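You operate a simulated robot arm through the tools that you are given. There is no shell and no other tool. Be economical: measure what you need, move in short steps, check, and stop when the job is done.

The job below is to be done with a simulated two-armed robot. You get a single attempt, and the scene is never put back.

Task
On the top of the test bench, fold the blue cloth in half, so that its two short edges meet.

Only the result counts: the job must be done as asked and must still hold three seconds after the hand-in. Knocking over, shifting, dropping, spilling or breaking anything else fails it. Flat cloth is picked up by pressing the open fingertips on it (5 to 10 N) and closing them slowly along it; thin cloth reads only 2 to 8 mm in the jaws.

Robot
Two 7-joint arms with two-finger parallel grippers on one trunk, on a base that drives. Base frame: it is fixed to the floor where the robot stands at the start and does not move with it; the origin is under the middle of the robot, x ahead of it, y to its left, z up; the surface under the hand at the start is at about z = 850. Readings come in mm, rad, newtons and seconds.
The left shoulder is at the start at [50, 165, 1105], the right one opposite. With the tool pointing down near the work surface each hand reaches from about 240 to 700 mm from the robot's upright axis, wherever it stands, measured 20 degrees to its own side. Places, roughly: top of the test bench [700, 100, 800]. Payload 3.91 kg a hand.
The tool frame of a hand sits at the grasp point between the pads (the TCP): z along the fingers, y along the line on which they close. The tips reach 30 mm beyond it. The gripper opens to 110 mm. The fingers are 20 mm wide and 10 mm thick; the gripper's body (48 by 112 mm) begins 55 mm behind the TCP.
Orientation is that of the tool frame in the base frame, as [roll, pitch, yaw] about the fixed x, y, z axes, in that order (R = Rz(yaw) Ry(pitch) Rx(roll)). With the fingers straight down and closing along the base's y, the tool's x points along the base's -x, its y along +y and its z along -z.

Tools
- The arms move only by the tool servo_tool. It takes "left_plan", "right_plan" or both (then of equal length, played together; a hand with none holds still); each is a list of rows, each a list of 6 numbers: the shift along the tool's x, y, z in units of 300 mm (1.0 is 300 mm), then the turn, a rotation vector about the tool's x, y, z in units of 120 degrees (1.0 is 120 degrees). In form: [[dx, dy, dz, rx, ry, rz], ...]. A call has 1 to 8 rows; each row is the pose to reach, as a shift and turn from the pose commanded when the call began, along the tool's axes at that moment. "left_gripper" and "right_gripper" are, for a hand that has rows, the closure in counts, from 0 (fully open) to 255 (shut), set as the call begins (left out, the last holds). A call with a number of a shift or a turn outside -1 to 1 is refused whole. Each row takes 0.2 s and may step no farther than 50 mm and 0.15 rad from the row before; otherwise, or with a gripper value out of range, the whole call is refused. A pose out of reach is approached as far as the arm can. The call stops where the force on the tool passes 40 N (or 10 N more than at its start, if that is more) or the arm is blocked; 0.2 s more then pass. The fingers move at their own pace (about 45 mm/s each) and stop on an object; they squeeze with about 29 N. The grip force told is the motor's: it shows also when the fingers shut on nothing. Time passes only in rows, and 0.2 s behind the last, so rows that repeat a pose let the fingers close. The reply holds the time, the measured pose of the TCP, the force on the tool along the base axes, the opening and the grip force, in the units named above and with some noise, with the torque about the TCP (base axes, N m) and any sound that the robot's microphone picked up.
- Cameras (640 x 400 px; columns grow to the right, rows downward): "scene" is now at [106.6, -36.5, 1272.4]; the picture's right is [-0.42, -0.91, 0.00], its down [-0.55, 0.26, -0.80] and it looks along [0.72, -0.34, -0.60] (base axes); focal length 230 px, centre (320, 200). "left" rides on the left gripper at [72, -17, -103] in its tool frame; the picture's right is [0.23, 0.97, 0.00], its down [-0.76, 0.18, -0.62] and it looks along [-0.61, 0.14, 0.78] (tool axes); focal length 222 px, centre (320, 200). "right" rides on the right gripper at [72, 17, -103] in its tool frame; the picture's right is [-0.23, 0.97, 0.00], its down [-0.76, -0.18, -0.62] and it looks along [-0.61, -0.14, 0.78] (tool axes); focal length 222 px, centre (320, 200). There is no depth. A picture from a camera that has moved, and an enlarged one, comes with that camera's place and axes in the base frame and with its lens.
- snapshot(camera): a new picture of that camera. No time passes.
- lift_body(by): slides the trunk up (or, below 0, down) by that many mm; the arms and the scene camera ride with it, the base frame stays. It gives what a move gives, with no picture.
- steer(legs): drives the robot by 1 to 6 legs, each [ahead, left, turn to the left] in mm, mm and rad, along the robot's own axes; the way and the turn of a leg run together, so that a leg with both is an arc; at most 1500 mm and 3.142 rad a leg. The arms and the cameras ride along, it lands a little off, and it stops where it bumps. It gives what a move gives.
- aim_head(pan, tilt): turns the head with the scene camera to pan (to the left, within 1.396 rad either way) and tilt (down, from -0.506 to 1.204), counted from straight ahead of the robot. It gives what a move gives.
- close_up(camera, box): a new picture of the part [left, top, right, bottom] of that camera's present view, enlarged. No time passes.
- finish_job(): hands the job in; it is judged then, once.

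Work in short steps. Places have to be worked out from the pictures, the camera data and where the tool is seen: move nearer, look again, correct. Check each grasp and each placing, and mend what went wrong. You have 120 turns and 92 pictures in all, those below and enlarged ones among them. Open the grippers and draw the arms clear of the work before you hand the job in, unless the task says otherwise; then end with one line.

The tools are called after "Request:" as name(argument=value, ...) on one line, values as JSON. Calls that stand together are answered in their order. servo_tool: Moves the arms, as the interface text tells. Its arguments: {"type":"object","properties":{"left_plan":{"type":"array","items":{"type":"array","items":{"type":"number"}}},"left_gripper":{"type":"number"},"right_plan":{"type":"array","items":{"type":"array","items":{"type":"number"}}},"right_gripper":{"type":"number"}},"required":[]} The other tools are called the same way: lift_body (by) slides the trunk up or down; steer (legs) drives the base; aim_head (pan, tilt) turns the head that bears the scene camera; snapshot (camera) takes a picture; close_up (camera, box) takes an enlarged picture of a part of a camera's view; finish_job () hands the job in.

At the start:

```text
clock: 0.0
left_ee_pos: [397.6, 122.4, 1015.4]
left_tcp_rot: [-3.14, 0.0, -3.141]
left_contact_force: [0.1, -0.4, 0.2]
left_ft_torque: [-0.01, -0.04, 0.01]
left_finger_gap: 109.8
left_grip_force: 0.0
right_ee_pos: [372.9, -185.8, 1020.4]
right_tcp_rot: [3.139, -0.001, 3.142]
right_contact_force: [-0.4, 0.3, -0.9]
right_ft_torque: [0.0, 0.01, 0.03]
right_finger_gap: 109.9
right_grip_force: 0.0
trunk travel left (down, up): [-325.0, 178.0]
robot x, y, heading: [-2.5, -0.4, -0.003]
head pan, tilt: [-0.438, 0.648]
```

scene: 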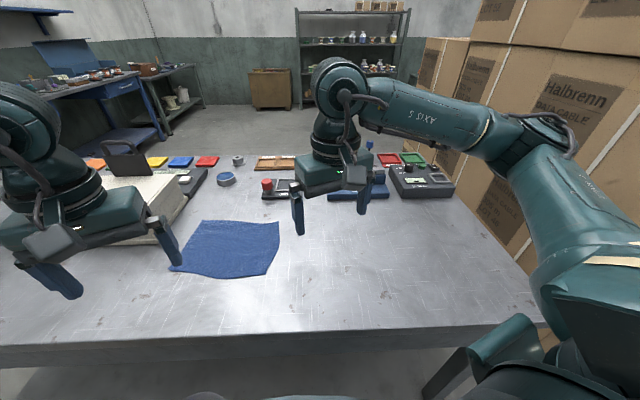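
right: 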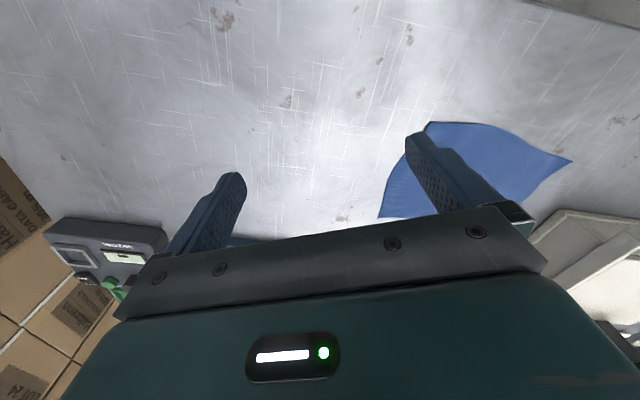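
left: 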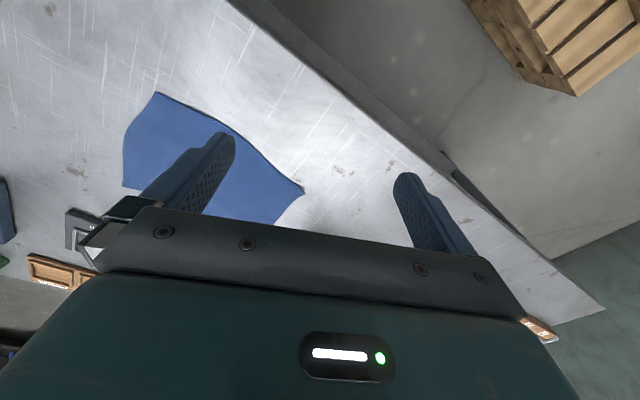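

I first look straight down at the cloth and at the gap between the robot and the bench, to judge reach.

Request:
aim_head(pan=0.0, tilt=1.0)

Request:
snapshot(camera="scene")

```text
clock: 0.9
left_ee_pos: [398.5, 122.9, 1016.0]
left_tcp_rot: [-3.141, 0.0, 3.14]
left_contact_force: [0.0, 0.0, -1.2]
left_ft_torque: [0.02, -0.03, -0.04]
left_finger_gap: 110.1
left_grip_force: 0.1
right_ee_pos: [373.6, -183.8, 1022.0]
right_tcp_rot: [3.141, 0.001, 3.142]
right_contact_force: [-0.8, 0.0, -0.7]
right_ft_torque: [0.03, 0.02, -0.02]
right_finger_gap: 110.0
right_grip_force: 0.1
trunk travel left (down, up): [-325.0, 178.0]
robot x, y, heading: [2.6, -0.9, 0.001]
head pan, tilt: [0.0, 1.0]
```

```text
88 pictures are left
camera scene: at [97.6, 0.2, 1244.5], right [0.0, -1.0, 0.0], down [-0.84, 0.0, -0.54], along [0.54, 0.0, -0.84], focal length 230 px, centre (320, 200)
```

scene: 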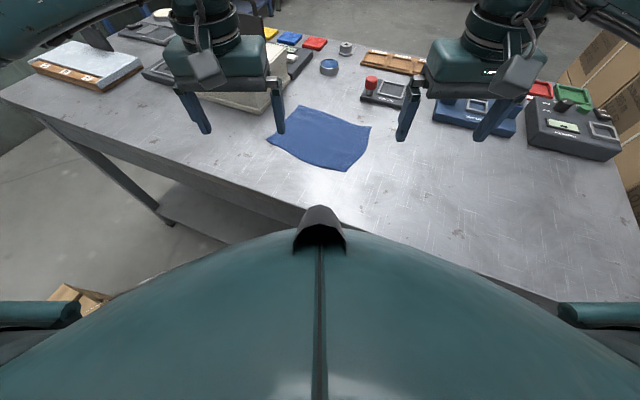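

The bench edge runs obliquely (about 67° in the base frame). The cloth is about 207 x 165 mm with its long side along the bench edge. I estimate its corners at A(665,47), B(571,-131), C(422,-55) and D(526,130). Turning left about 0.5 rad in place should let the right hand work on A/B and the left on C/D without the arms crossing. I back off slightly while turning.

Request:
steer(legs=[[-18, 8, 0], [0, 0, 0.5]])

Request:
aim_head(pan=-0.5, tilt=0.9)

Request:
snapshot(camera="scene")

```text
clock: 3.1
left_ee_pos: [265.8, 312.7, 1015.0]
left_tcp_rot: [-3.141, -0.002, -2.62]
left_contact_force: [-0.6, 0.1, 0.4]
left_ft_torque: [0.02, 0.01, 0.02]
left_finger_gap: 109.9
left_grip_force: 0.1
right_ee_pos: [397.3, 33.6, 1021.0]
right_tcp_rot: [3.141, 0.0, -2.622]
right_contact_force: [0.1, 0.1, -0.2]
right_ft_torque: [-0.01, -0.04, 0.0]
right_finger_gap: 110.0
right_grip_force: 0.0
trunk travel left (down, up): [-325.0, 178.0]
robot x, y, heading: [-21.8, 9.1, 0.519]
head pan, tilt: [0.0, 1.0]
```

```text
clock: 4.1
left_ee_pos: [265.8, 312.0, 1015.1]
left_tcp_rot: [-3.141, -0.001, -2.621]
left_contact_force: [0.1, 0.5, -0.4]
left_ft_torque: [-0.03, -0.04, -0.01]
left_finger_gap: 110.1
left_grip_force: 0.1
right_ee_pos: [399.3, 32.8, 1021.6]
right_tcp_rot: [-3.142, 0.0, -2.621]
right_contact_force: [0.4, -0.2, 0.1]
right_ft_torque: [-0.01, 0.02, 0.0]
right_finger_gap: 110.0
right_grip_force: 0.2
trunk travel left (down, up): [-325.0, 178.0]
robot x, y, heading: [-18.4, 8.2, 0.522]
head pan, tilt: [-0.499, 0.901]
```

```text
87 pictures are left
camera scene: at [81.4, 24.6, 1251.7], right [0.02, -1.0, 0.0], down [-0.78, -0.02, -0.62], along [0.62, 0.01, -0.78], focal length 230 px, centre (320, 200)
```

scene: 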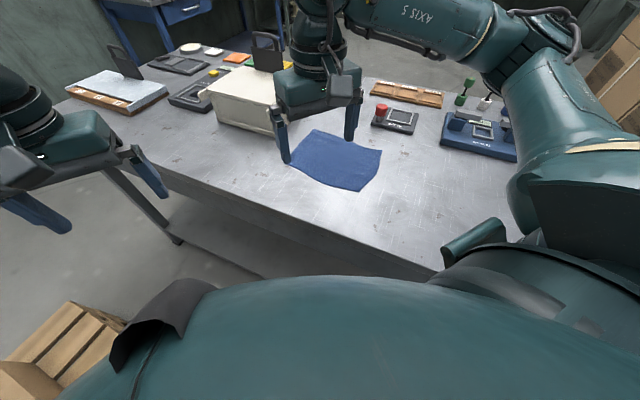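

Plan: grip corners B (right hand) and C (left hand) of the right short edge and fold it over to the left edge. I bring both hands to hover, turned so the fingers close along the cloth's long axis.

Request:
servo_tool(right_plan=[[-0.032, -0.082, 0.01, 0, 0, 0.058], [-0.064, -0.163, 0.03, 0, 0, 0.116], [-0.096, -0.245, 0.05, 0, 0, 0.174], [-0.128, -0.327, 0.07, 0, 0, 0.232], [-0.16, -0.408, 0.09, 0, 0, 0.29], [-0.192, -0.49, 0.11, 0, 0, 0.348], [-0.224, -0.571, 0.14, 0, 0, 0.406], [-0.256, -0.653, 0.16, 0, 0, 0.4625]], left_plan=[[0.005, -0.125, 0, 0, 0, 0.058], [0.01, -0.25, 0, 0, 0, 0.116], [0.015, -0.375, 0, 0, 0, 0.174], [0.02, -0.5, 0, 0, 0, 0.232], [0.025, -0.625, 0, 0, 0, 0.29], [0.03, -0.75, 0, 0, 0, 0.348], [0.035, -0.875, 0, 0, 0, 0.406], [0.04, -1.0, 0, 0, 0, 0.4625]], right_gripper=160, left_gripper=160)

Request:
snapshot(camera="scene")

Request:
snapshot(camera="right")

Request:
snapshot(camera="left")

```text
clock: 5.9
left_ee_pos: [403.0, 48.5, 1016.6]
left_tcp_rot: [-3.141, -0.001, 2.691]
left_contact_force: [-0.3, 0.1, -1.0]
left_ft_torque: [0.04, -0.01, 0.02]
left_finger_gap: 41.0
left_grip_force: 0.1
right_ee_pos: [563.1, -100.8, 973.5]
right_tcp_rot: [-3.141, 0.001, 2.69]
right_contact_force: [0.6, -0.1, 0.3]
right_ft_torque: [0.03, 0.0, 0.01]
right_finger_gap: 40.9
right_grip_force: 0.0
trunk travel left (down, up): [-325.0, 178.0]
robot x, y, heading: [-19.7, 7.6, 0.52]
head pan, tilt: [-0.499, 0.901]
```

```text
86 pictures are left
camera scene: at [81.7, 23.9, 1251.7], right [0.02, -1.0, 0.0], down [-0.78, -0.02, -0.62], along [0.62, 0.01, -0.78], focal length 230 px, centre (320, 200)
```

scene: 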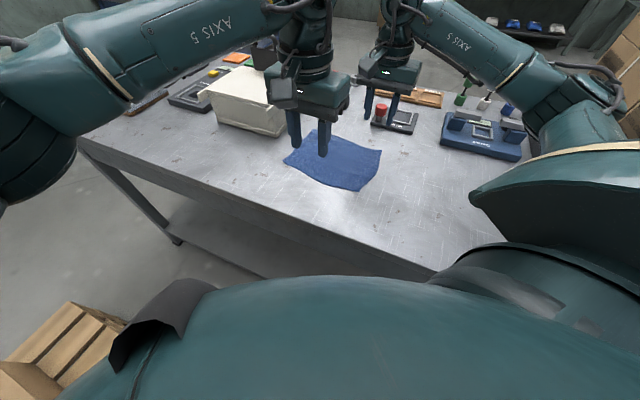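

```text
85 pictures are left
camera right: at [502.8, -53.1, 1077.3], right [0.63, 0.78, 0.0], down [0.61, -0.49, 0.62], along [0.48, -0.39, -0.78], focal length 222 px, centre (320, 200)
```

right: 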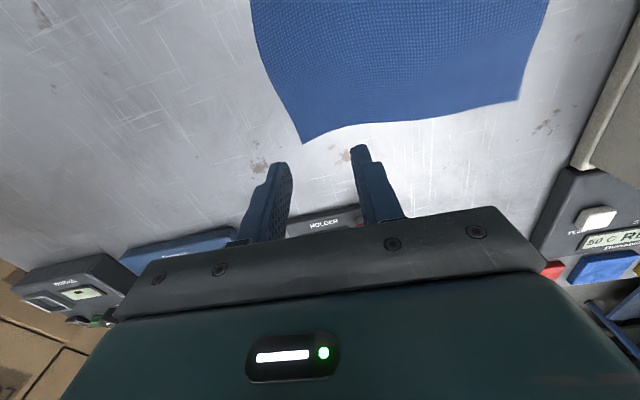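

```text
84 pictures are left
camera left: at [330.3, 66.7, 1119.7], right [0.22, 0.98, 0.0], down [0.76, -0.17, 0.62], along [0.61, -0.14, -0.78], focal length 222 px, centre (320, 200)
```

left: 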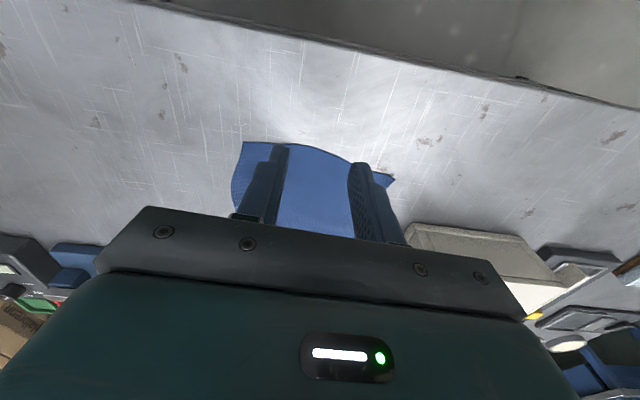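

Refined corners at z 850 agree across the cameras: A(667,58), B(570,-132), C(426,-59), D(525,129). I move both hands to just above their corner grip points.

Request:
servo_tool(right_plan=[[0, 0.003, 0.06, 0, 0, 0], [0, 0.006, 0.12, 0, 0, 0], [0, 0.009, 0.17, 0, 0, 0], [0, 0.012, 0.2, 0, 0, 0], [0, 0.012, 0.22, 0, 0, 0], [0, 0.012, 0.245, 0, 0, 0]], left_plan=[[-0.06, -0.04, 0.06, 0, 0, 0], [-0.12, -0.08, 0.12, 0, 0, 0], [-0.18, -0.12, 0.18, 0, 0, 0], [-0.24, -0.16, 0.25, 0, 0, 0], [-0.294, -0.197, 0.32, 0, 0, 0], [-0.294, -0.197, 0.389, 0, 0, 0]])

Request:
snapshot(camera="right")

Request:
snapshot(camera="left")

Request:
snapshot(camera="scene")

```text
clock: 7.3
left_ee_pos: [426.7, 25.9, 904.0]
left_tcp_rot: [3.141, 0.002, 2.693]
left_contact_force: [-0.1, 0.0, -0.1]
left_ft_torque: [0.01, 0.02, -0.01]
left_finger_gap: 40.9
left_grip_force: 0.0
left hand out of reach, approached as far as the arm can: row 2, 3, 4, 5, 6
right_ee_pos: [564.3, -94.9, 899.7]
right_tcp_rot: [-3.141, 0.001, 2.692]
right_contact_force: [0.8, 0.7, -0.1]
right_ft_torque: [0.02, 0.0, 0.0]
right_finger_gap: 41.1
right_grip_force: 0.1
trunk travel left (down, up): [-325.0, 178.0]
robot x, y, heading: [-17.2, 7.9, 0.519]
head pan, tilt: [-0.499, 0.901]
```

```text
83 pictures are left
camera right: at [503.7, -47.9, 1003.6], right [0.63, 0.78, 0.0], down [0.61, -0.49, 0.62], along [0.48, -0.39, -0.78], focal length 222 px, centre (320, 200)
```

right: 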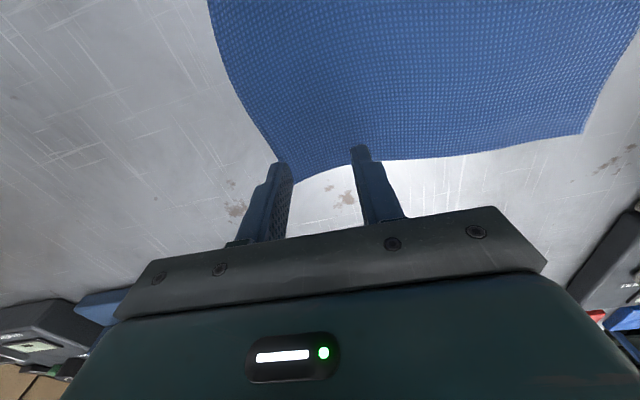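

```text
82 pictures are left
camera left: at [354.9, 44.6, 1008.3], right [0.22, 0.98, 0.0], down [0.76, -0.17, 0.62], along [0.61, -0.14, -0.78], focal length 222 px, centre (320, 200)
```

left: 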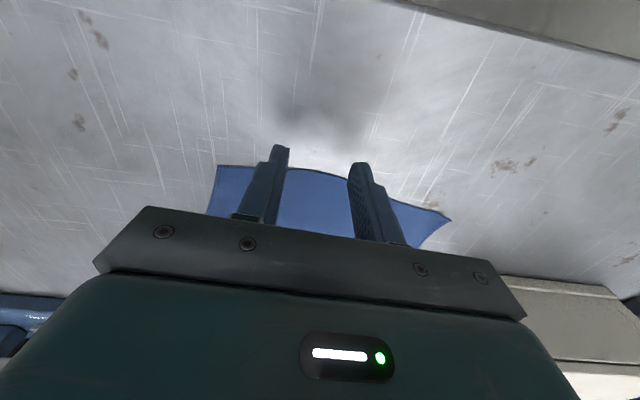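

```text
81 pictures are left
camera scene: at [82.3, 24.6, 1251.7], right [0.02, -1.0, 0.0], down [-0.78, -0.02, -0.62], along [0.62, 0.01, -0.78], focal length 230 px, centre (320, 200)
```

scene: 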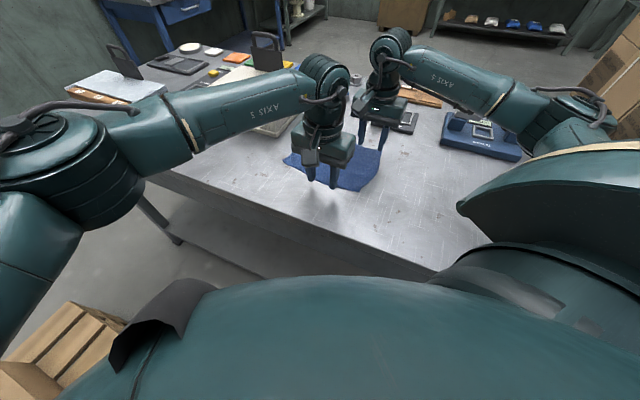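

The left hand cannot cross that far in front of the body, so I lift both hands and turn the base back to a heading of about 0.25, close to its original spot.

Request:
servo_tool(right_plan=[[0, 0, -0.12, 0, 0, 0], [0, 0, -0.24, 0, 0, 0], [0, 0, -0.36, 0, 0, 0]], left_plan=[[0, 0, -0.12, 0, 0, 0], [0.1, 0.08, -0.24, 0, 0, 0], [0.2, 0.16, -0.36, 0, 0, 0]])

Request:
steer(legs=[[14, -20, 0], [0, 0, -0.27]])

```text
refused: row 2 steps farther than a row can; nothing moved
```

```text
clock: 9.1
left_ee_pos: [436.9, -103.4, 905.7]
left_tcp_rot: [3.14, 0.001, 2.424]
left_contact_force: [0.5, 0.7, -0.1]
left_ft_torque: [-0.01, 0.05, 0.01]
left_finger_gap: 40.9
left_grip_force: 0.1
right_ee_pos: [535.5, -257.2, 900.4]
right_tcp_rot: [-3.141, -0.001, 2.422]
right_contact_force: [-0.3, -0.2, -0.4]
right_ft_torque: [-0.02, 0.01, 0.0]
right_finger_gap: 40.9
right_grip_force: 0.1
trunk travel left (down, up): [-325.0, 178.0]
robot x, y, heading: [5.2, -1.4, 0.248]
head pan, tilt: [-0.499, 0.901]
```

The lift was refused, but the turn went through without any contact. Now I move both hands to the grip points at slightly greater height.

Request:
servo_tool(right_plan=[[0.01, 0.01, -0.08, 0, 0, -0.02], [0.07, 0.12, -0.08, 0, 0, -0.05], [0.14, 0.24, -0.08, 0, 0, -0.08], [0.21, 0.36, -0.08, 0, 0, -0.1155], [0.275, 0.464, -0.06, 0, 0, -0.1155], [0.275, 0.464, 0, 0, 0, -0.1155]], left_plan=[[0.01, 0.01, -0.08, 0, 0, -0.02], [0.03, 0.06, -0.08, 0, 0, -0.05], [0.05, 0.12, -0.08, 0, 0, -0.08], [0.07, 0.16, -0.08, 0, 0, -0.1155], [0.083, 0.195, -0.06, 0, 0, -0.1155], [0.083, 0.195, 0, 0, 0, -0.1155]])

Request:
aim_head(pan=-0.25, tilt=0.85)

Request:
snapshot(camera="scene")

Request:
snapshot(camera="right")

Request:
snapshot(camera="left")

```text
clock: 10.2
left_ee_pos: [457.1, -42.2, 922.1]
left_tcp_rot: [3.132, -0.013, 2.677]
left_contact_force: [-1.9, 0.4, 0.2]
left_ft_torque: [-0.1, -0.29, -0.03]
left_finger_gap: 40.9
left_grip_force: 0.0
right_ee_pos: [568.0, -120.3, 921.2]
right_tcp_rot: [-3.138, 0.005, 2.654]
right_contact_force: [3.1, -0.5, -1.3]
right_ft_torque: [0.06, 0.2, -0.07]
right_finger_gap: 41.0
right_grip_force: 0.0
trunk travel left (down, up): [-325.0, 178.0]
robot x, y, heading: [3.9, -3.4, 0.252]
head pan, tilt: [-0.499, 0.901]
stopped in row 5 (left hand): the force on the tool passed its limit at 54 N (the readings are from after the stop); the commanded pose is now the measured one
```

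```text
clock: 11.0
left_ee_pos: [457.0, -41.7, 923.7]
left_tcp_rot: [3.134, -0.013, 2.677]
left_contact_force: [-4.8, 1.7, 0.6]
left_ft_torque: [-0.17, -0.6, -0.02]
left_finger_gap: 41.0
left_grip_force: 0.2
right_ee_pos: [567.7, -119.3, 921.2]
right_tcp_rot: [-3.139, 0.005, 2.655]
right_contact_force: [5.1, -1.3, 0.2]
right_ft_torque: [0.14, 0.55, -0.2]
right_finger_gap: 40.9
right_grip_force: 0.1
trunk travel left (down, up): [-325.0, 178.0]
robot x, y, heading: [4.2, -5.1, 0.251]
head pan, tilt: [-0.25, 0.85]
```

```text
80 pictures are left
camera scene: at [109.5, 4.8, 1255.6], right [0.0, -1.0, 0.0], down [-0.75, 0.0, -0.66], along [0.66, 0.0, -0.75], focal length 230 px, centre (320, 200)
```

scene: 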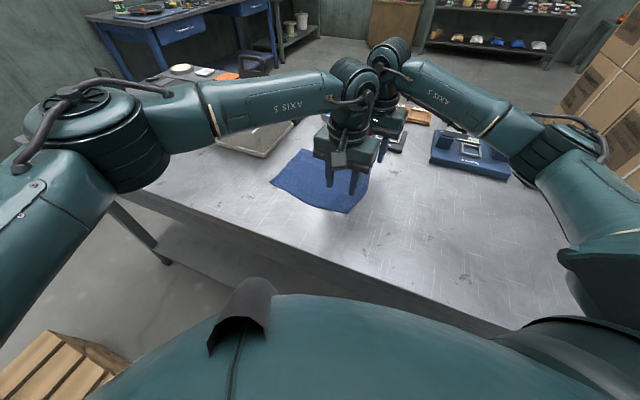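

```text
79 pictures are left
camera right: at [510.2, -69.7, 1024.4], right [0.66, 0.75, 0.0], down [0.59, -0.51, 0.63], along [0.47, -0.41, -0.78], focal length 222 px, centre (320, 200)
```

right: 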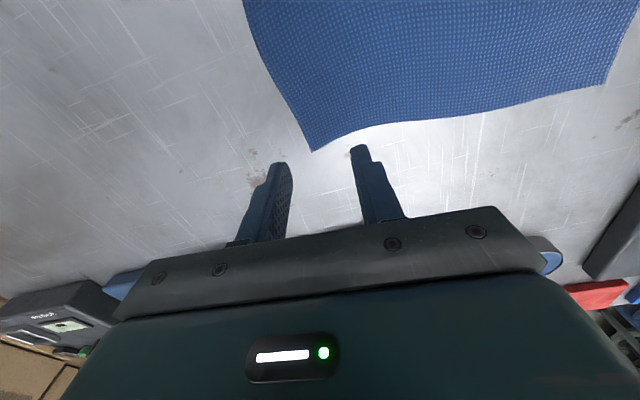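

```text
78 pictures are left
camera left: at [386.0, -23.4, 1027.2], right [0.23, 0.97, 0.01], down [0.77, -0.19, 0.62], along [0.6, -0.14, -0.79], focal length 222 px, centre (320, 200)
```

left: 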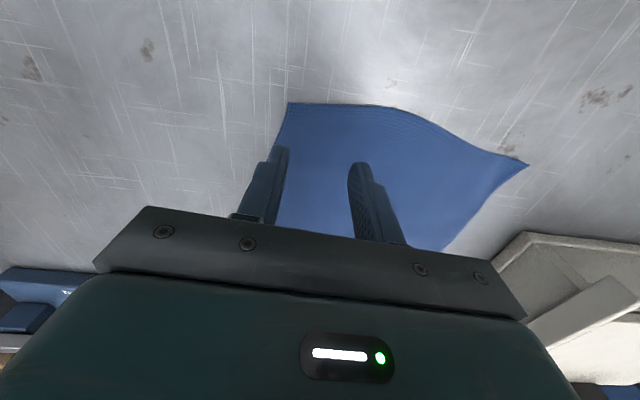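

The two wrists touched each other because the hands are only 136 mm apart. I tilt the left hand 0.35 rad about its closing axis so its wrist leans toward the robot, with its tips closer to corner C, then bring both to their spots.

Request:
servo_tool(left_plan=[[0.06, 0, -0.03, 0, -0.05, 0], [0.1, 0, -0.03, 0, -0.1, 0], [0.08, 0, -0.02, 0, -0.14, 0], [0.04, -0.004, 0, 0, -0.167, 0], [0.025, -0.004, 0.03, 0, -0.167, 0], [0.025, -0.004, 0.062, 0, -0.167, 0]], right_plan=[[0, 0, 0, 0, 0, 0], [0, 0, 0, 0, 0, 0], [0, 0, 0, 0, 0, 0], [0.014, 0.03, 0.02, 0, 0, 0], [0.028, 0.059, 0.04, 0, 0, 0], [0.028, 0.059, 0.054, 0, 0, 0]])

Request:
snapshot(camera="scene")

Request:
snapshot(camera="left")

```text
clock: 12.4
left_ee_pos: [450.4, -38.0, 903.2]
left_tcp_rot: [3.134, 0.339, 2.676]
left_contact_force: [0.1, -0.2, -0.4]
left_ft_torque: [0.01, -0.02, -0.01]
left_finger_gap: 40.8
left_grip_force: 0.1
right_ee_pos: [568.0, -99.2, 905.1]
right_tcp_rot: [-3.137, 0.006, 2.657]
right_contact_force: [0.4, 0.1, 0.5]
right_ft_torque: [0.0, -0.02, -0.02]
right_finger_gap: 41.0
right_grip_force: 0.1
trunk travel left (down, up): [-325.0, 178.0]
robot x, y, heading: [4.2, -0.5, 0.249]
head pan, tilt: [-0.25, 0.85]
```

```text
77 pictures are left
camera scene: at [109.5, 4.8, 1255.6], right [0.0, -1.0, 0.0], down [-0.75, 0.0, -0.66], along [0.66, 0.0, -0.75], focal length 230 px, centre (320, 200)
```

scene: 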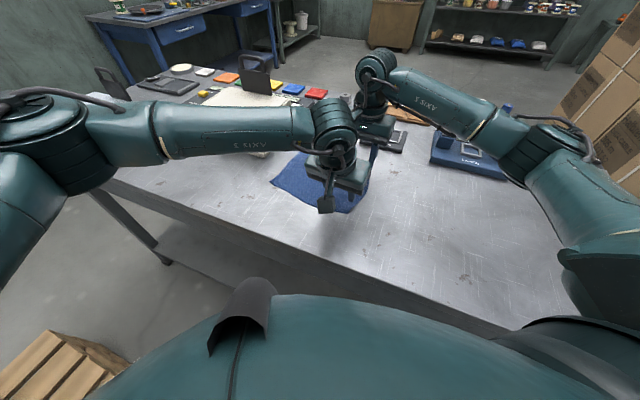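

```text
76 pictures are left
camera left: at [350.9, -6.7, 976.8], right [0.24, 0.97, -0.07], down [0.53, -0.08, 0.84], along [0.81, -0.24, -0.54], focal length 222 px, centre (320, 200)
```

left: 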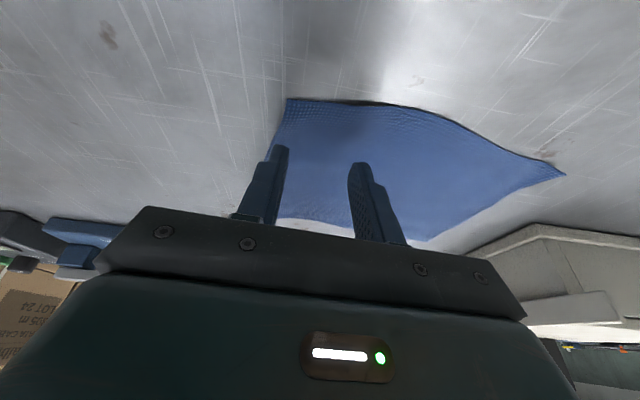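

Clear of contact now. I descend both vertically, stopping just short of the surface.

Request:
servo_tool(left_plan=[[0.01, 0, 0.028, 0, 0, 0], [0.019, 0, 0.053, 0, 0, 0], [0.022, 0, 0.06, 0, 0, 0]], right_plan=[[0, 0, 0.03, 0, 0, 0], [0, 0, 0.06, 0, 0, 0], [0, 0, 0.075, 0, 0, 0]])

Request:
snapshot(camera="right")

Request:
snapshot(camera="left")

```text
clock: 13.2
left_ee_pos: [450.3, -37.7, 885.2]
left_tcp_rot: [3.133, 0.337, 2.673]
left_contact_force: [0.5, -1.1, -0.8]
left_ft_torque: [0.03, -0.04, -0.01]
left_finger_gap: 41.1
left_grip_force: 0.0
right_ee_pos: [569.0, -99.7, 881.8]
right_tcp_rot: [-3.137, 0.006, 2.653]
right_contact_force: [0.4, 0.2, 0.0]
right_ft_torque: [0.01, 0.01, -0.01]
right_finger_gap: 40.9
right_grip_force: 0.1
trunk travel left (down, up): [-325.0, 178.0]
robot x, y, heading: [-0.1, -0.9, 0.251]
head pan, tilt: [-0.25, 0.85]
```

```text
75 pictures are left
camera right: at [510.4, -50.2, 985.5], right [0.66, 0.75, 0.0], down [0.59, -0.51, 0.63], along [0.47, -0.41, -0.78], focal length 222 px, centre (320, 200)
```

right: 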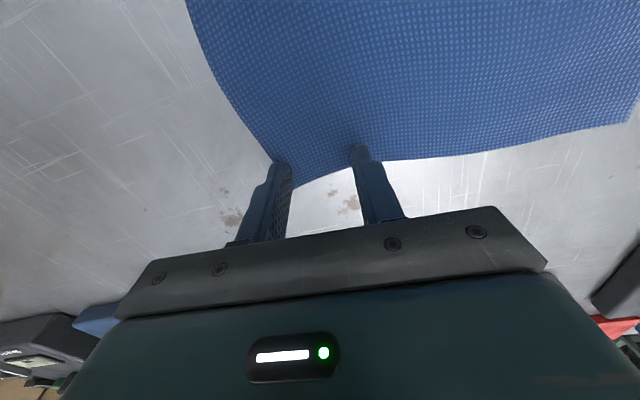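

```text
74 pictures are left
camera left: at [350.7, -6.5, 958.1], right [0.24, 0.97, -0.07], down [0.53, -0.08, 0.84], along [0.81, -0.24, -0.54], focal length 222 px, centre (320, 200)
```

left: 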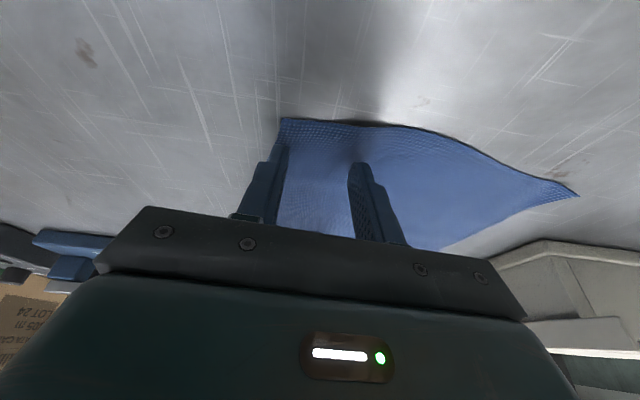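

Positions are right, with the outer fingers straddling the short edge. Now I press gently, a few millimetres further.

Request:
servo_tool(left_plan=[[0.0022, 0, 0.0063, 0, 0, 0], [0.0045, 0, 0.0125, 0, 0, 0], [0.0045, 0, 0.0125, 0, 0, 0]], right_plan=[[0, 0, 0.004, 0, 0, 0], [0, 0, 0.009, 0, 0, 0], [0, 0, 0.009, 0, 0, 0]])

```text
clock: 14.0
left_ee_pos: [450.5, -38.4, 883.5]
left_tcp_rot: [3.135, 0.343, 2.677]
left_contact_force: [0.2, 0.5, 11.9]
left_ft_torque: [-0.27, 0.15, 0.0]
left_finger_gap: 40.8
left_grip_force: 0.1
right_ee_pos: [567.3, -99.1, 882.2]
right_tcp_rot: [-3.141, 0.007, 2.653]
right_contact_force: [2.0, 0.8, 5.2]
right_ft_torque: [-0.03, -0.02, 0.0]
right_finger_gap: 41.2
right_grip_force: 0.0
trunk travel left (down, up): [-325.0, 178.0]
robot x, y, heading: [2.0, -2.3, 0.251]
head pan, tilt: [-0.25, 0.85]
```

Left reads 12 N and right 5 N. I trim both to about 7 N and start closing in small increments.

Request:
servo_tool(left_plan=[[-0.0013, 0, -0.0036, 0, 0, 0]], right_plan=[[0, 0, 0.0022, 0, 0, 0]], left_gripper=172, right_gripper=172)

Request:
servo_tool(left_plan=[[0, 0, 0, 0, 0, 0]], right_plan=[[0, 0, 0, 0, 0, 0]], left_gripper=185, right_gripper=185)

Request:
snapshot(camera="right")

Request:
snapshot(camera="left")

```text
clock: 14.4
left_ee_pos: [451.3, -38.1, 882.5]
left_tcp_rot: [3.132, 0.34, 2.675]
left_contact_force: [1.9, -0.2, 8.8]
left_ft_torque: [-0.21, 0.02, 0.03]
left_finger_gap: 35.7
left_grip_force: 0.0
right_ee_pos: [566.6, -100.2, 881.9]
right_tcp_rot: [3.141, 0.007, 2.654]
right_contact_force: [-1.4, 1.0, 12.4]
right_ft_torque: [-0.07, 0.12, -0.04]
right_finger_gap: 35.4
right_grip_force: 0.0
trunk travel left (down, up): [-325.0, 178.0]
robot x, y, heading: [4.0, -4.3, 0.251]
head pan, tilt: [-0.25, 0.85]
```

```text
clock: 14.8
left_ee_pos: [449.7, -38.3, 883.4]
left_tcp_rot: [3.132, 0.342, 2.677]
left_contact_force: [0.3, 0.5, 9.5]
left_ft_torque: [-0.12, 0.06, 0.01]
left_finger_gap: 30.0
left_grip_force: 0.1
right_ee_pos: [568.0, -99.5, 881.0]
right_tcp_rot: [3.141, 0.008, 2.654]
right_contact_force: [0.5, 0.2, 15.1]
right_ft_torque: [-0.01, 0.08, 0.01]
right_finger_gap: 29.2
right_grip_force: 0.0
trunk travel left (down, up): [-325.0, 178.0]
robot x, y, heading: [5.0, -1.1, 0.253]
head pan, tilt: [-0.25, 0.85]
```

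```text
73 pictures are left
camera right: at [509.2, -49.9, 984.8], right [0.66, 0.75, 0.0], down [0.59, -0.51, 0.63], along [0.48, -0.41, -0.78], focal length 222 px, centre (320, 200)
```

right: 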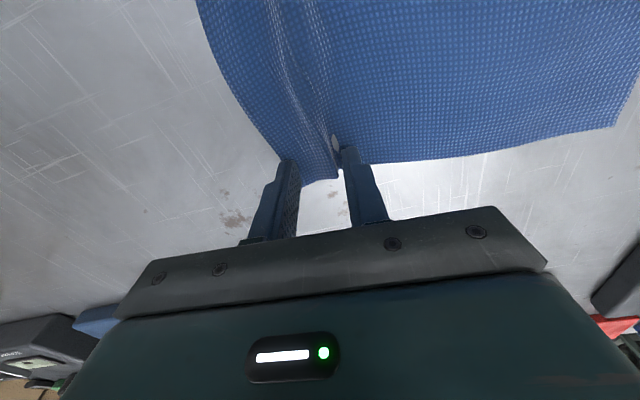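

```text
72 pictures are left
camera left: at [350.5, -5.8, 956.3], right [0.24, 0.97, -0.07], down [0.53, -0.08, 0.84], along [0.81, -0.24, -0.53], focal length 222 px, centre (320, 200)
```

left: 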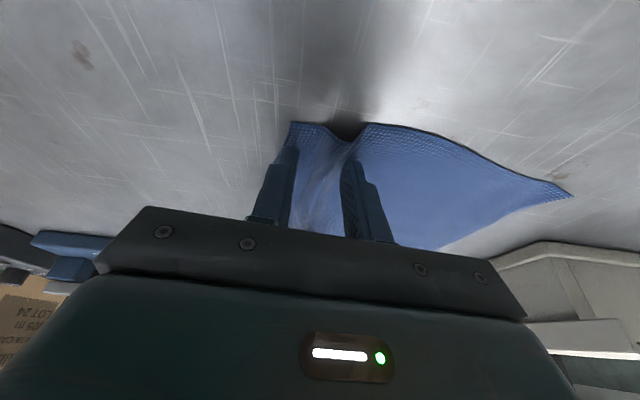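

A ridge is forming between the fingers of both hands. I relieve the right hand's pressure and keep closing.

Request:
servo_tool(left_plan=[[-0.0004, 0, -0.001, 0, 0, 0]], right_plan=[[0, 0, -0.005, 0, 0, 0]], left_gripper=200, right_gripper=200)

Request:
servo_tool(left_plan=[[0, 0, 0, 0, 0, 0]], right_plan=[[0, 0, 0, 0, 0, 0]], left_gripper=216, right_gripper=216)

Request:
servo_tool(left_plan=[[0, 0, 0, 0, 0, 0]], right_plan=[[0, 0, 0, 0, 0, 0]], left_gripper=232, right_gripper=232)

Request:
servo_tool(left_plan=[[0, 0, 0, 0, 0, 0], [0, 0, 0, 0, 0, 0]], right_plan=[[0, 0, 0, 0, 0, 0], [0, 0, 0, 0, 0, 0]], left_gripper=255, right_gripper=255)

Request:
snapshot(camera="right")

Request:
snapshot(camera="left")

```text
clock: 15.2
left_ee_pos: [450.0, -38.0, 883.4]
left_tcp_rot: [3.133, 0.338, 2.675]
left_contact_force: [-0.2, 0.7, 2.8]
left_ft_torque: [-0.05, -0.01, 0.01]
left_finger_gap: 23.5
left_grip_force: 0.0
right_ee_pos: [567.1, -100.8, 881.2]
right_tcp_rot: [-3.14, 0.004, 2.655]
right_contact_force: [-1.5, 0.4, 15.5]
right_ft_torque: [0.02, 0.11, -0.03]
right_finger_gap: 22.9
right_grip_force: 0.0
trunk travel left (down, up): [-325.0, 178.0]
robot x, y, heading: [6.2, -2.2, 0.249]
head pan, tilt: [-0.25, 0.85]
```

```text
clock: 15.6
left_ee_pos: [449.5, -38.3, 883.1]
left_tcp_rot: [3.134, 0.339, 2.676]
left_contact_force: [0.4, 0.3, 1.0]
left_ft_torque: [-0.01, -0.04, 0.02]
left_finger_gap: 16.5
left_grip_force: 0.1
right_ee_pos: [568.6, -99.8, 881.2]
right_tcp_rot: [-3.139, 0.008, 2.654]
right_contact_force: [-1.5, 0.7, 15.1]
right_ft_torque: [0.04, 0.09, -0.02]
right_finger_gap: 16.0
right_grip_force: 0.1
trunk travel left (down, up): [-325.0, 178.0]
robot x, y, heading: [4.0, 0.9, 0.246]
head pan, tilt: [-0.25, 0.85]
```

```text
clock: 16.0
left_ee_pos: [450.4, -38.2, 884.5]
left_tcp_rot: [3.134, 0.34, 2.675]
left_contact_force: [-0.6, -0.8, 0.0]
left_ft_torque: [0.02, -0.02, 0.03]
left_finger_gap: 9.9
left_grip_force: 0.1
right_ee_pos: [568.2, -99.2, 880.6]
right_tcp_rot: [-3.141, 0.007, 2.654]
right_contact_force: [-0.3, 0.2, 15.5]
right_ft_torque: [0.0, 0.06, -0.03]
right_finger_gap: 10.1
right_grip_force: 0.6
trunk travel left (down, up): [-325.0, 178.0]
robot x, y, heading: [2.9, -3.5, 0.249]
head pan, tilt: [-0.25, 0.85]
```

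```text
clock: 16.6
left_ee_pos: [450.9, -37.7, 884.2]
left_tcp_rot: [3.134, 0.34, 2.674]
left_contact_force: [0.0, 0.1, 1.1]
left_ft_torque: [0.01, 0.0, 0.02]
left_finger_gap: 2.1
left_grip_force: 28.7
right_ee_pos: [567.8, -100.8, 882.0]
right_tcp_rot: [-3.141, 0.007, 2.654]
right_contact_force: [-0.7, -0.7, 16.1]
right_ft_torque: [0.02, 0.02, -0.01]
right_finger_gap: 6.4
right_grip_force: 29.6
trunk travel left (down, up): [-325.0, 178.0]
robot x, y, heading: [5.1, -6.6, 0.248]
head pan, tilt: [-0.25, 0.85]
```

```text
71 pictures are left
camera right: at [509.9, -50.3, 984.9], right [0.66, 0.75, 0.0], down [0.59, -0.51, 0.63], along [0.47, -0.41, -0.78], focal length 222 px, centre (320, 200)
```

right: 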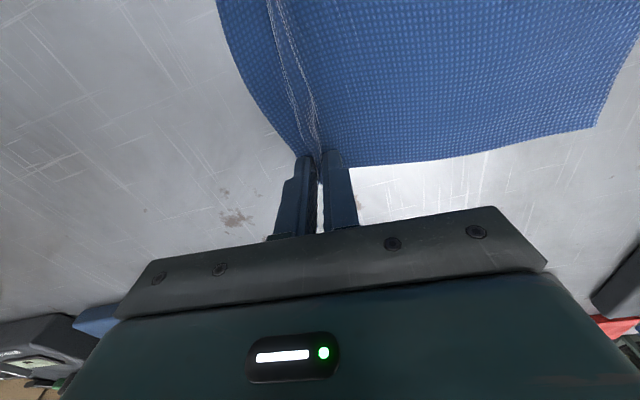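

```text
70 pictures are left
camera left: at [350.6, -6.4, 957.5], right [0.24, 0.97, -0.07], down [0.53, -0.08, 0.84], along [0.81, -0.24, -0.53], focal length 222 px, centre (320, 200)
```

left: 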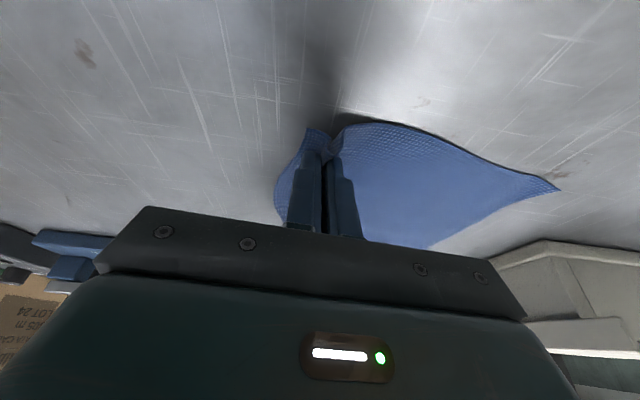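

Right reads 6.4 mm and left 2.1 mm in the jaws. I lift both 35 mm and check whether both hold.

Request:
servo_tool(left_plan=[[-0.01, 0, -0.027, 0, 0, 0], [-0.02, 0, -0.055, 0, 0, 0], [-0.03, 0, -0.082, 0, 0, 0], [-0.04, 0, -0.11, 0, 0, 0]], right_plan=[[0, 0, -0.03, 0, 0, 0], [0, 0, -0.06, 0, 0, 0], [0, 0, -0.09, 0, 0, 0], [0, 0, -0.12, 0, 0, 0]])

Request:
snapshot(camera="right")

Request:
snapshot(camera="left")

Request:
close_up(camera="scene", box=[240, 100, 440, 225])

```text
clock: 17.6
left_ee_pos: [451.0, -38.1, 918.3]
left_tcp_rot: [3.132, 0.337, 2.677]
left_contact_force: [1.6, -0.8, -0.8]
left_ft_torque: [-0.01, -0.03, 0.03]
left_finger_gap: 2.2
left_grip_force: 29.4
right_ee_pos: [570.0, -100.9, 917.4]
right_tcp_rot: [-3.138, 0.003, 2.655]
right_contact_force: [-0.5, 0.3, 0.4]
right_ft_torque: [0.05, 0.04, 0.02]
right_finger_gap: 2.6
right_grip_force: 29.2
trunk travel left (down, up): [-325.0, 178.0]
robot x, y, heading: [1.7, -4.7, 0.248]
head pan, tilt: [-0.25, 0.85]
```

```text
69 pictures are left
camera right: at [511.1, -50.7, 1020.9], right [0.66, 0.75, 0.0], down [0.59, -0.51, 0.63], along [0.47, -0.41, -0.78], focal length 222 px, centre (320, 200)
```

right: 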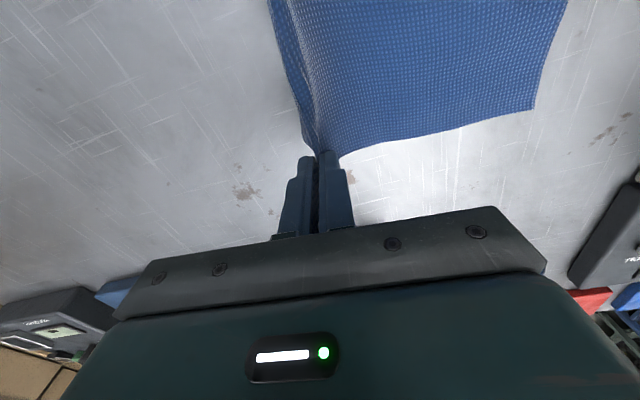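

```text
68 pictures are left
camera left: at [351.7, -5.7, 991.2], right [0.24, 0.97, -0.07], down [0.53, -0.08, 0.84], along [0.81, -0.24, -0.54], focal length 222 px, centre (320, 200)
```

left: 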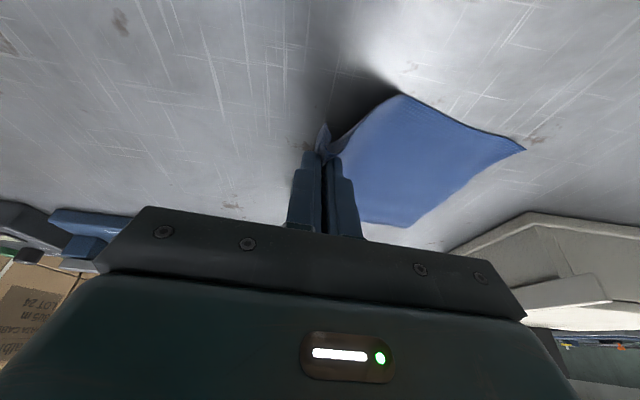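

```text
3.20 times, centred on (340, 162) of scene
camera zoom: at [109.4, 4.8, 1255.6], right [0.0, -1.0, 0.0], down [-0.75, 0.0, -0.66], along [0.66, 0.0, -0.75], focal length 735 px, centre (256, 320)
```

zoom: 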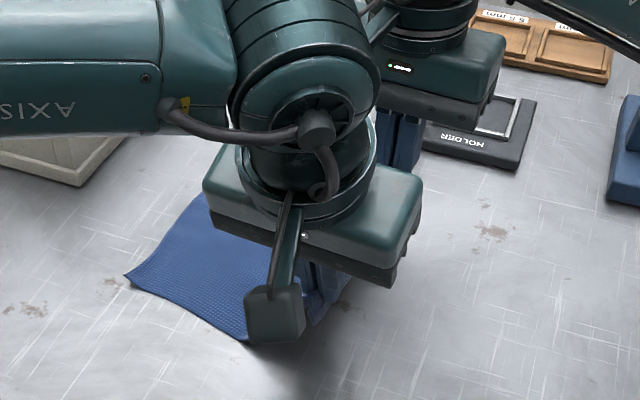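

Both grips hold. I carry the edge over in an arc along the cloth's long axis, first half now.

Request:
servo_tool(left_plan=[[-0.01, 0.02, -0.03, 0, 0, 0], [-0.021, 0.04, -0.059, 0, 0, 0], [-0.03, 0.07, -0.083, 0, 0, 0], [-0.038, 0.1, -0.106, 0, 0, 0], [-0.044, 0.137, -0.122, 0, 0, 0], [-0.047, 0.173, -0.132, 0, 0, 0], [-0.05, 0.213, -0.137, 0, 0, 0], [-0.05, 0.253, -0.138, 0, 0, 0]], right_plan=[[0, 0.02, -0.032, 0, 0, 0], [0, 0.04, -0.063, 0, 0, 0], [0, 0.07, -0.09, 0, 0, 0], [0, 0.1, -0.113, 0, 0, 0], [0, 0.137, -0.13, 0, 0, 0], [0, 0.173, -0.14, 0, 0, 0], [0, 0.213, -0.146, 0, 0, 0], [0, 0.253, -0.147, 0, 0, 0]])

Request:
snapshot(camera="left")

Request:
snapshot(camera="right")

Request:
snapshot(camera="scene")

```text
clock: 19.4
left_ee_pos: [485.4, 29.1, 963.4]
left_tcp_rot: [3.132, 0.338, 2.677]
left_contact_force: [2.5, -1.3, -0.5]
left_ft_torque: [-0.02, -0.08, 0.0]
left_finger_gap: 2.3
left_grip_force: 29.2
right_ee_pos: [605.7, -30.2, 959.5]
right_tcp_rot: [-3.139, 0.004, 2.656]
right_contact_force: [-2.6, 0.7, -0.5]
right_ft_torque: [0.03, 0.05, -0.02]
right_finger_gap: 2.3
right_grip_force: 29.2
trunk travel left (down, up): [-325.0, 178.0]
robot x, y, heading: [5.7, -7.2, 0.255]
head pan, tilt: [-0.25, 0.85]
```

```text
66 pictures are left
camera left: at [384.7, 60.8, 1036.4], right [0.24, 0.97, -0.07], down [0.53, -0.08, 0.84], along [0.81, -0.24, -0.54], focal length 222 px, centre (320, 200)
```

left: 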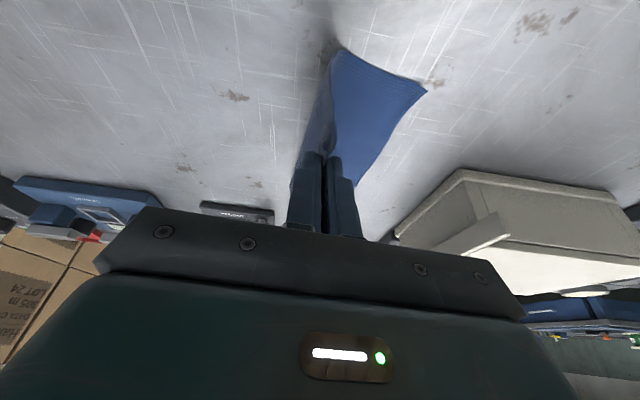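

```text
65 pictures are left
camera right: at [547.3, 18.6, 1063.0], right [0.66, 0.75, 0.0], down [0.59, -0.51, 0.63], along [0.47, -0.41, -0.78], focal length 222 px, centre (320, 200)
```

right: 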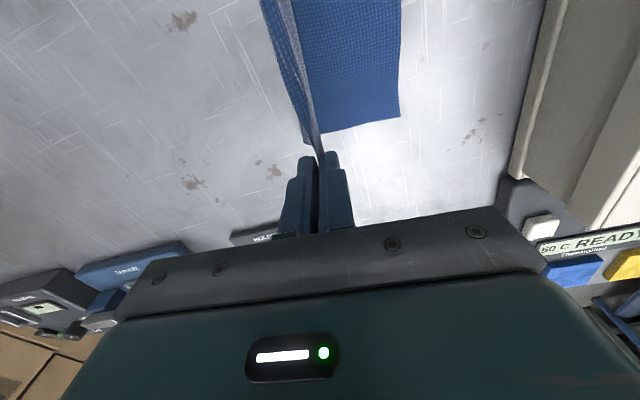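

```text
64 pictures are left
camera scene: at [109.5, 5.1, 1255.6], right [0.0, -1.0, 0.0], down [-0.75, 0.0, -0.66], along [0.66, 0.0, -0.75], focal length 230 px, centre (320, 200)
```

scene: 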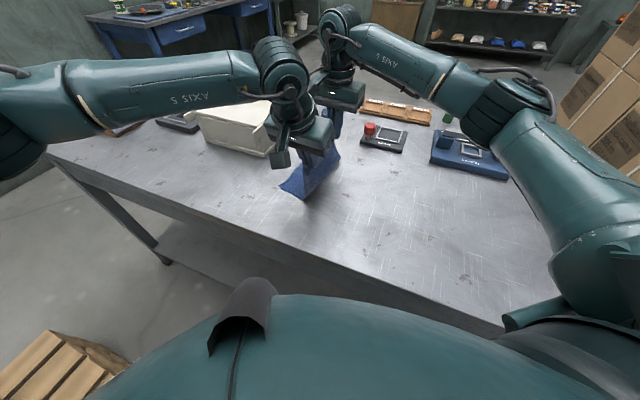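

The fold is going well, though the sheet has slid about 20 mm to the right: A is now near (648,30) and D near (510,111). I carry on to just before the left edge, still 30 mm up.

Request:
servo_tool(left_plan=[[0.003, 0.04, 0.009, 0, 0, 0], [0.01, 0.087, 0.028, 0, 0, 0], [0.02, 0.133, 0.056, 0, 0, 0], [0.034, 0.18, 0.094, 0, 0, 0], [0.047, 0.217, 0.132, 0, 0, 0], [0.056, 0.233, 0.157, 0, 0, 0]], right_plan=[[0, 0.04, 0.01, 0, 0, 0], [0, 0.087, 0.03, 0, 0, 0], [0, 0.133, 0.06, 0, 0, 0], [0, 0.18, 0.1, 0, 0, 0], [0, 0.217, 0.14, 0, 0, 0], [0, 0.233, 0.167, 0, 0, 0]])

Request:
snapshot(camera="left")

Request:
snapshot(camera="right")

Request:
close_up(camera="scene", box=[200, 90, 440, 240])

```text
clock: 20.8
left_ee_pos: [517.1, 90.7, 912.6]
left_tcp_rot: [3.134, 0.339, 2.674]
left_contact_force: [3.7, -1.9, -0.1]
left_ft_torque: [-0.04, -0.07, -0.01]
left_finger_gap: 2.0
left_grip_force: 29.2
right_ee_pos: [636.9, 29.3, 908.4]
right_tcp_rot: [-3.138, 0.004, 2.653]
right_contact_force: [-3.1, 1.8, -0.4]
right_ft_torque: [0.06, 0.12, -0.01]
right_finger_gap: 2.6
right_grip_force: 28.9
trunk travel left (down, up): [-325.0, 178.0]
robot x, y, heading: [7.4, -1.3, 0.247]
head pan, tilt: [-0.25, 0.85]
```

```text
63 pictures are left
camera left: at [417.6, 124.1, 987.0], right [0.24, 0.97, -0.07], down [0.53, -0.08, 0.84], along [0.81, -0.24, -0.53], focal length 222 px, centre (320, 200)
```

left: 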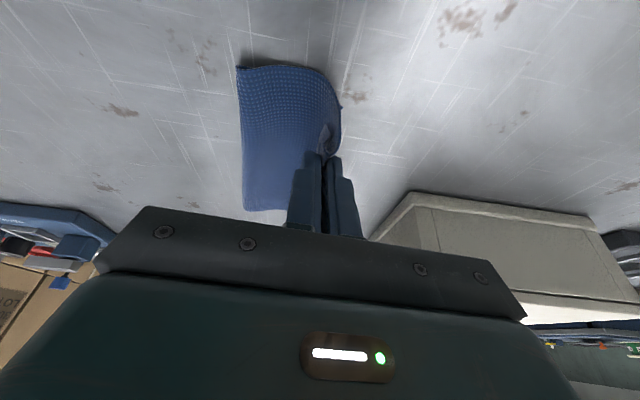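

```text
62 pictures are left
camera right: at [579.5, 78.7, 1012.6], right [0.66, 0.75, 0.0], down [0.59, -0.51, 0.63], along [0.47, -0.41, -0.78], focal length 222 px, centre (320, 200)
```

right: 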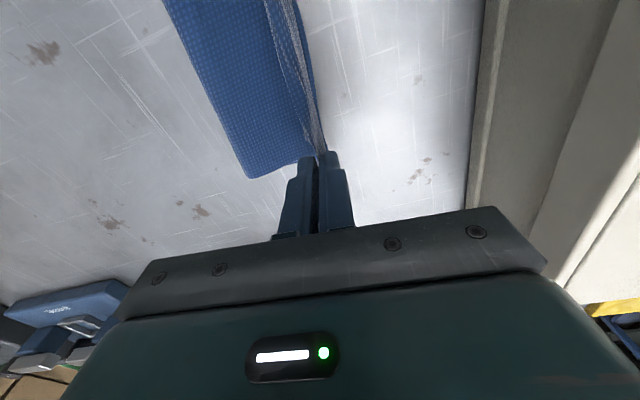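

```text
2.67 times, centred on (320, 165) of scene
camera zoom: at [109.6, 4.9, 1255.6], right [0.0, -1.0, 0.0], down [-0.75, 0.0, -0.66], along [0.66, 0.0, -0.75], focal length 613 px, centre (320, 293)
```

zoom: 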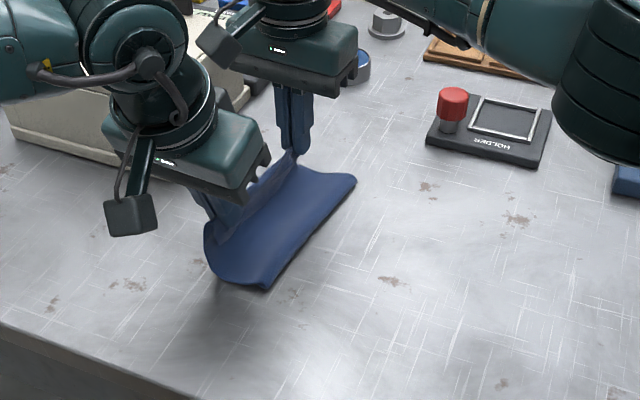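

The hands are about 8 mm short of the bottom left edge. I zoom in on the flaps hanging below the tips before lowering.

Request:
close_up(camera="left", box=[220, 50, 400, 220])

Request:
close_up(camera="right", box=[220, 50, 400, 220])

```text
2.35 times, centred on (310, 135) of left
camera zoom: at [417.6, 124.1, 987.0], right [0.24, 0.97, -0.07], down [0.53, -0.08, 0.84], along [0.81, -0.24, -0.53], focal length 523 px, centre (344, 353)
```

zoom: 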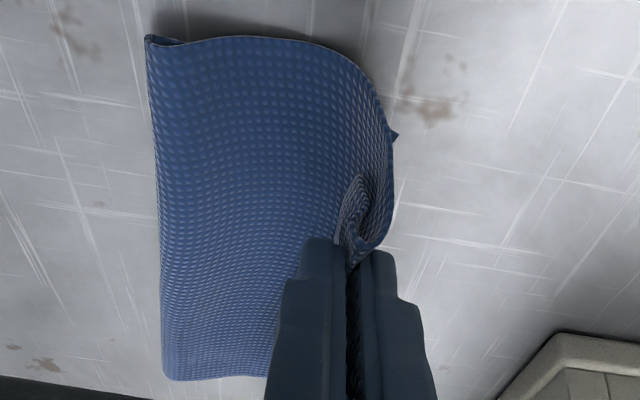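

```text
2.35 times, centred on (310, 135) of right
camera zoom: at [579.5, 78.7, 1012.6], right [0.66, 0.75, 0.0], down [0.59, -0.51, 0.63], along [0.47, -0.41, -0.78], focal length 523 px, centre (344, 353)
```

zoom: 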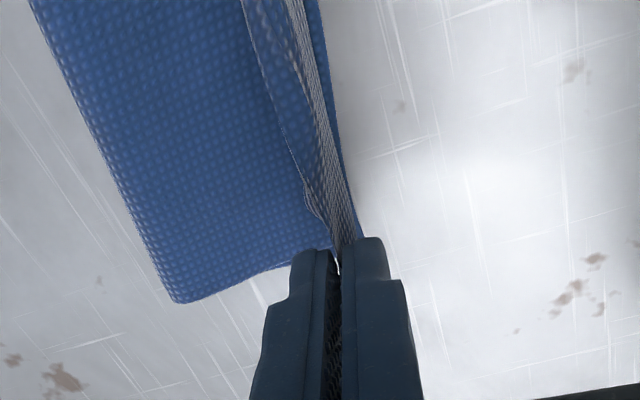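

The pinch gathered too much cloth: about 45 mm of material from the edge sits in the ridge and a tucked flap. Releasing here would give a poor fold, so I carry the edge back the same way and lay it flat, to regrip with a much narrower pinch.

Request:
servo_tool(left_plan=[[-0.018, -0.067, -0.05, 0, 0, 0], [-0.035, -0.15, -0.097, 0, 0, 0], [-0.04, -0.233, -0.113, 0, 0, 0], [-0.037, -0.317, -0.104, 0, 0, 0], [-0.026, -0.383, -0.072, 0, 0, 0], [-0.01, -0.45, -0.028, 0, 0, 0], [0.008, -0.493, 0.022, 0, 0, 0], [0.024, -0.52, 0.066, 0, 0, 0]], right_plan=[[0, -0.067, -0.053, 0, 0, 0], [0, -0.15, -0.103, 0, 0, 0], [0, -0.233, -0.12, 0, 0, 0], [0, -0.317, -0.11, 0, 0, 0], [0, -0.383, -0.077, 0, 0, 0], [0, -0.45, -0.03, 0, 0, 0], [0, -0.493, 0.023, 0, 0, 0], [0, -0.52, 0.07, 0, 0, 0]])

Request:
snapshot(camera="left")

Request:
snapshot(camera="right")

```text
clock: 22.6
left_ee_pos: [448.1, -48.8, 889.1]
left_tcp_rot: [3.133, 0.338, 2.677]
left_contact_force: [-0.4, 0.2, 0.1]
left_ft_torque: [-0.01, -0.04, -0.02]
left_finger_gap: 2.3
left_grip_force: 28.7
right_ee_pos: [562.3, -109.2, 890.8]
right_tcp_rot: [-3.136, 0.005, 2.654]
right_contact_force: [-1.1, -0.4, -0.1]
right_ft_torque: [-0.05, 0.02, -0.01]
right_finger_gap: 2.3
right_grip_force: 29.1
trunk travel left (down, up): [-325.0, 178.0]
robot x, y, heading: [2.3, -6.5, 0.246]
head pan, tilt: [-0.25, 0.85]
```

```text
58 pictures are left
camera left: at [348.0, -15.7, 963.7], right [0.24, 0.97, -0.07], down [0.53, -0.08, 0.84], along [0.81, -0.24, -0.54], focal length 222 px, centre (320, 200)
```

left: 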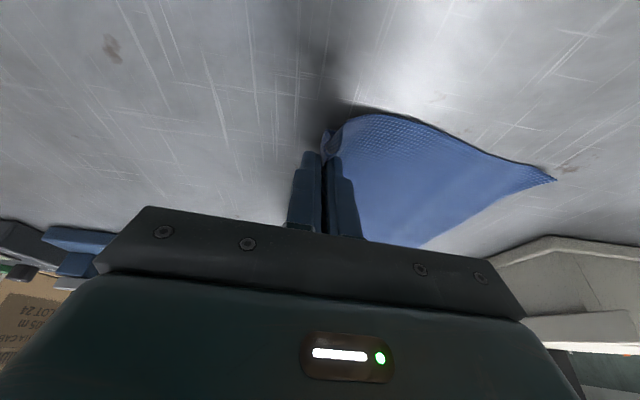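

```text
57 pictures are left
camera right: at [504.8, -58.9, 993.4], right [0.66, 0.75, 0.0], down [0.59, -0.51, 0.63], along [0.47, -0.41, -0.78], focal length 222 px, centre (320, 200)
```

right: 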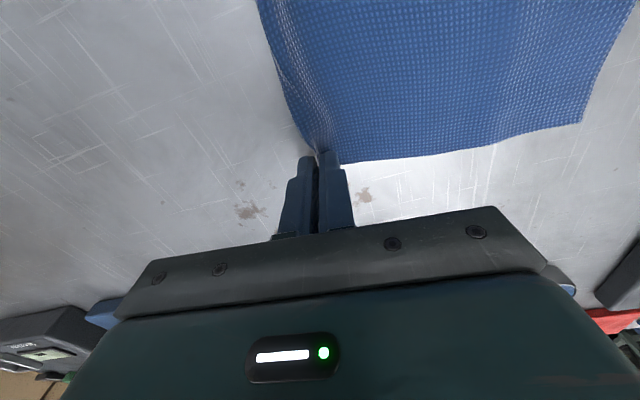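

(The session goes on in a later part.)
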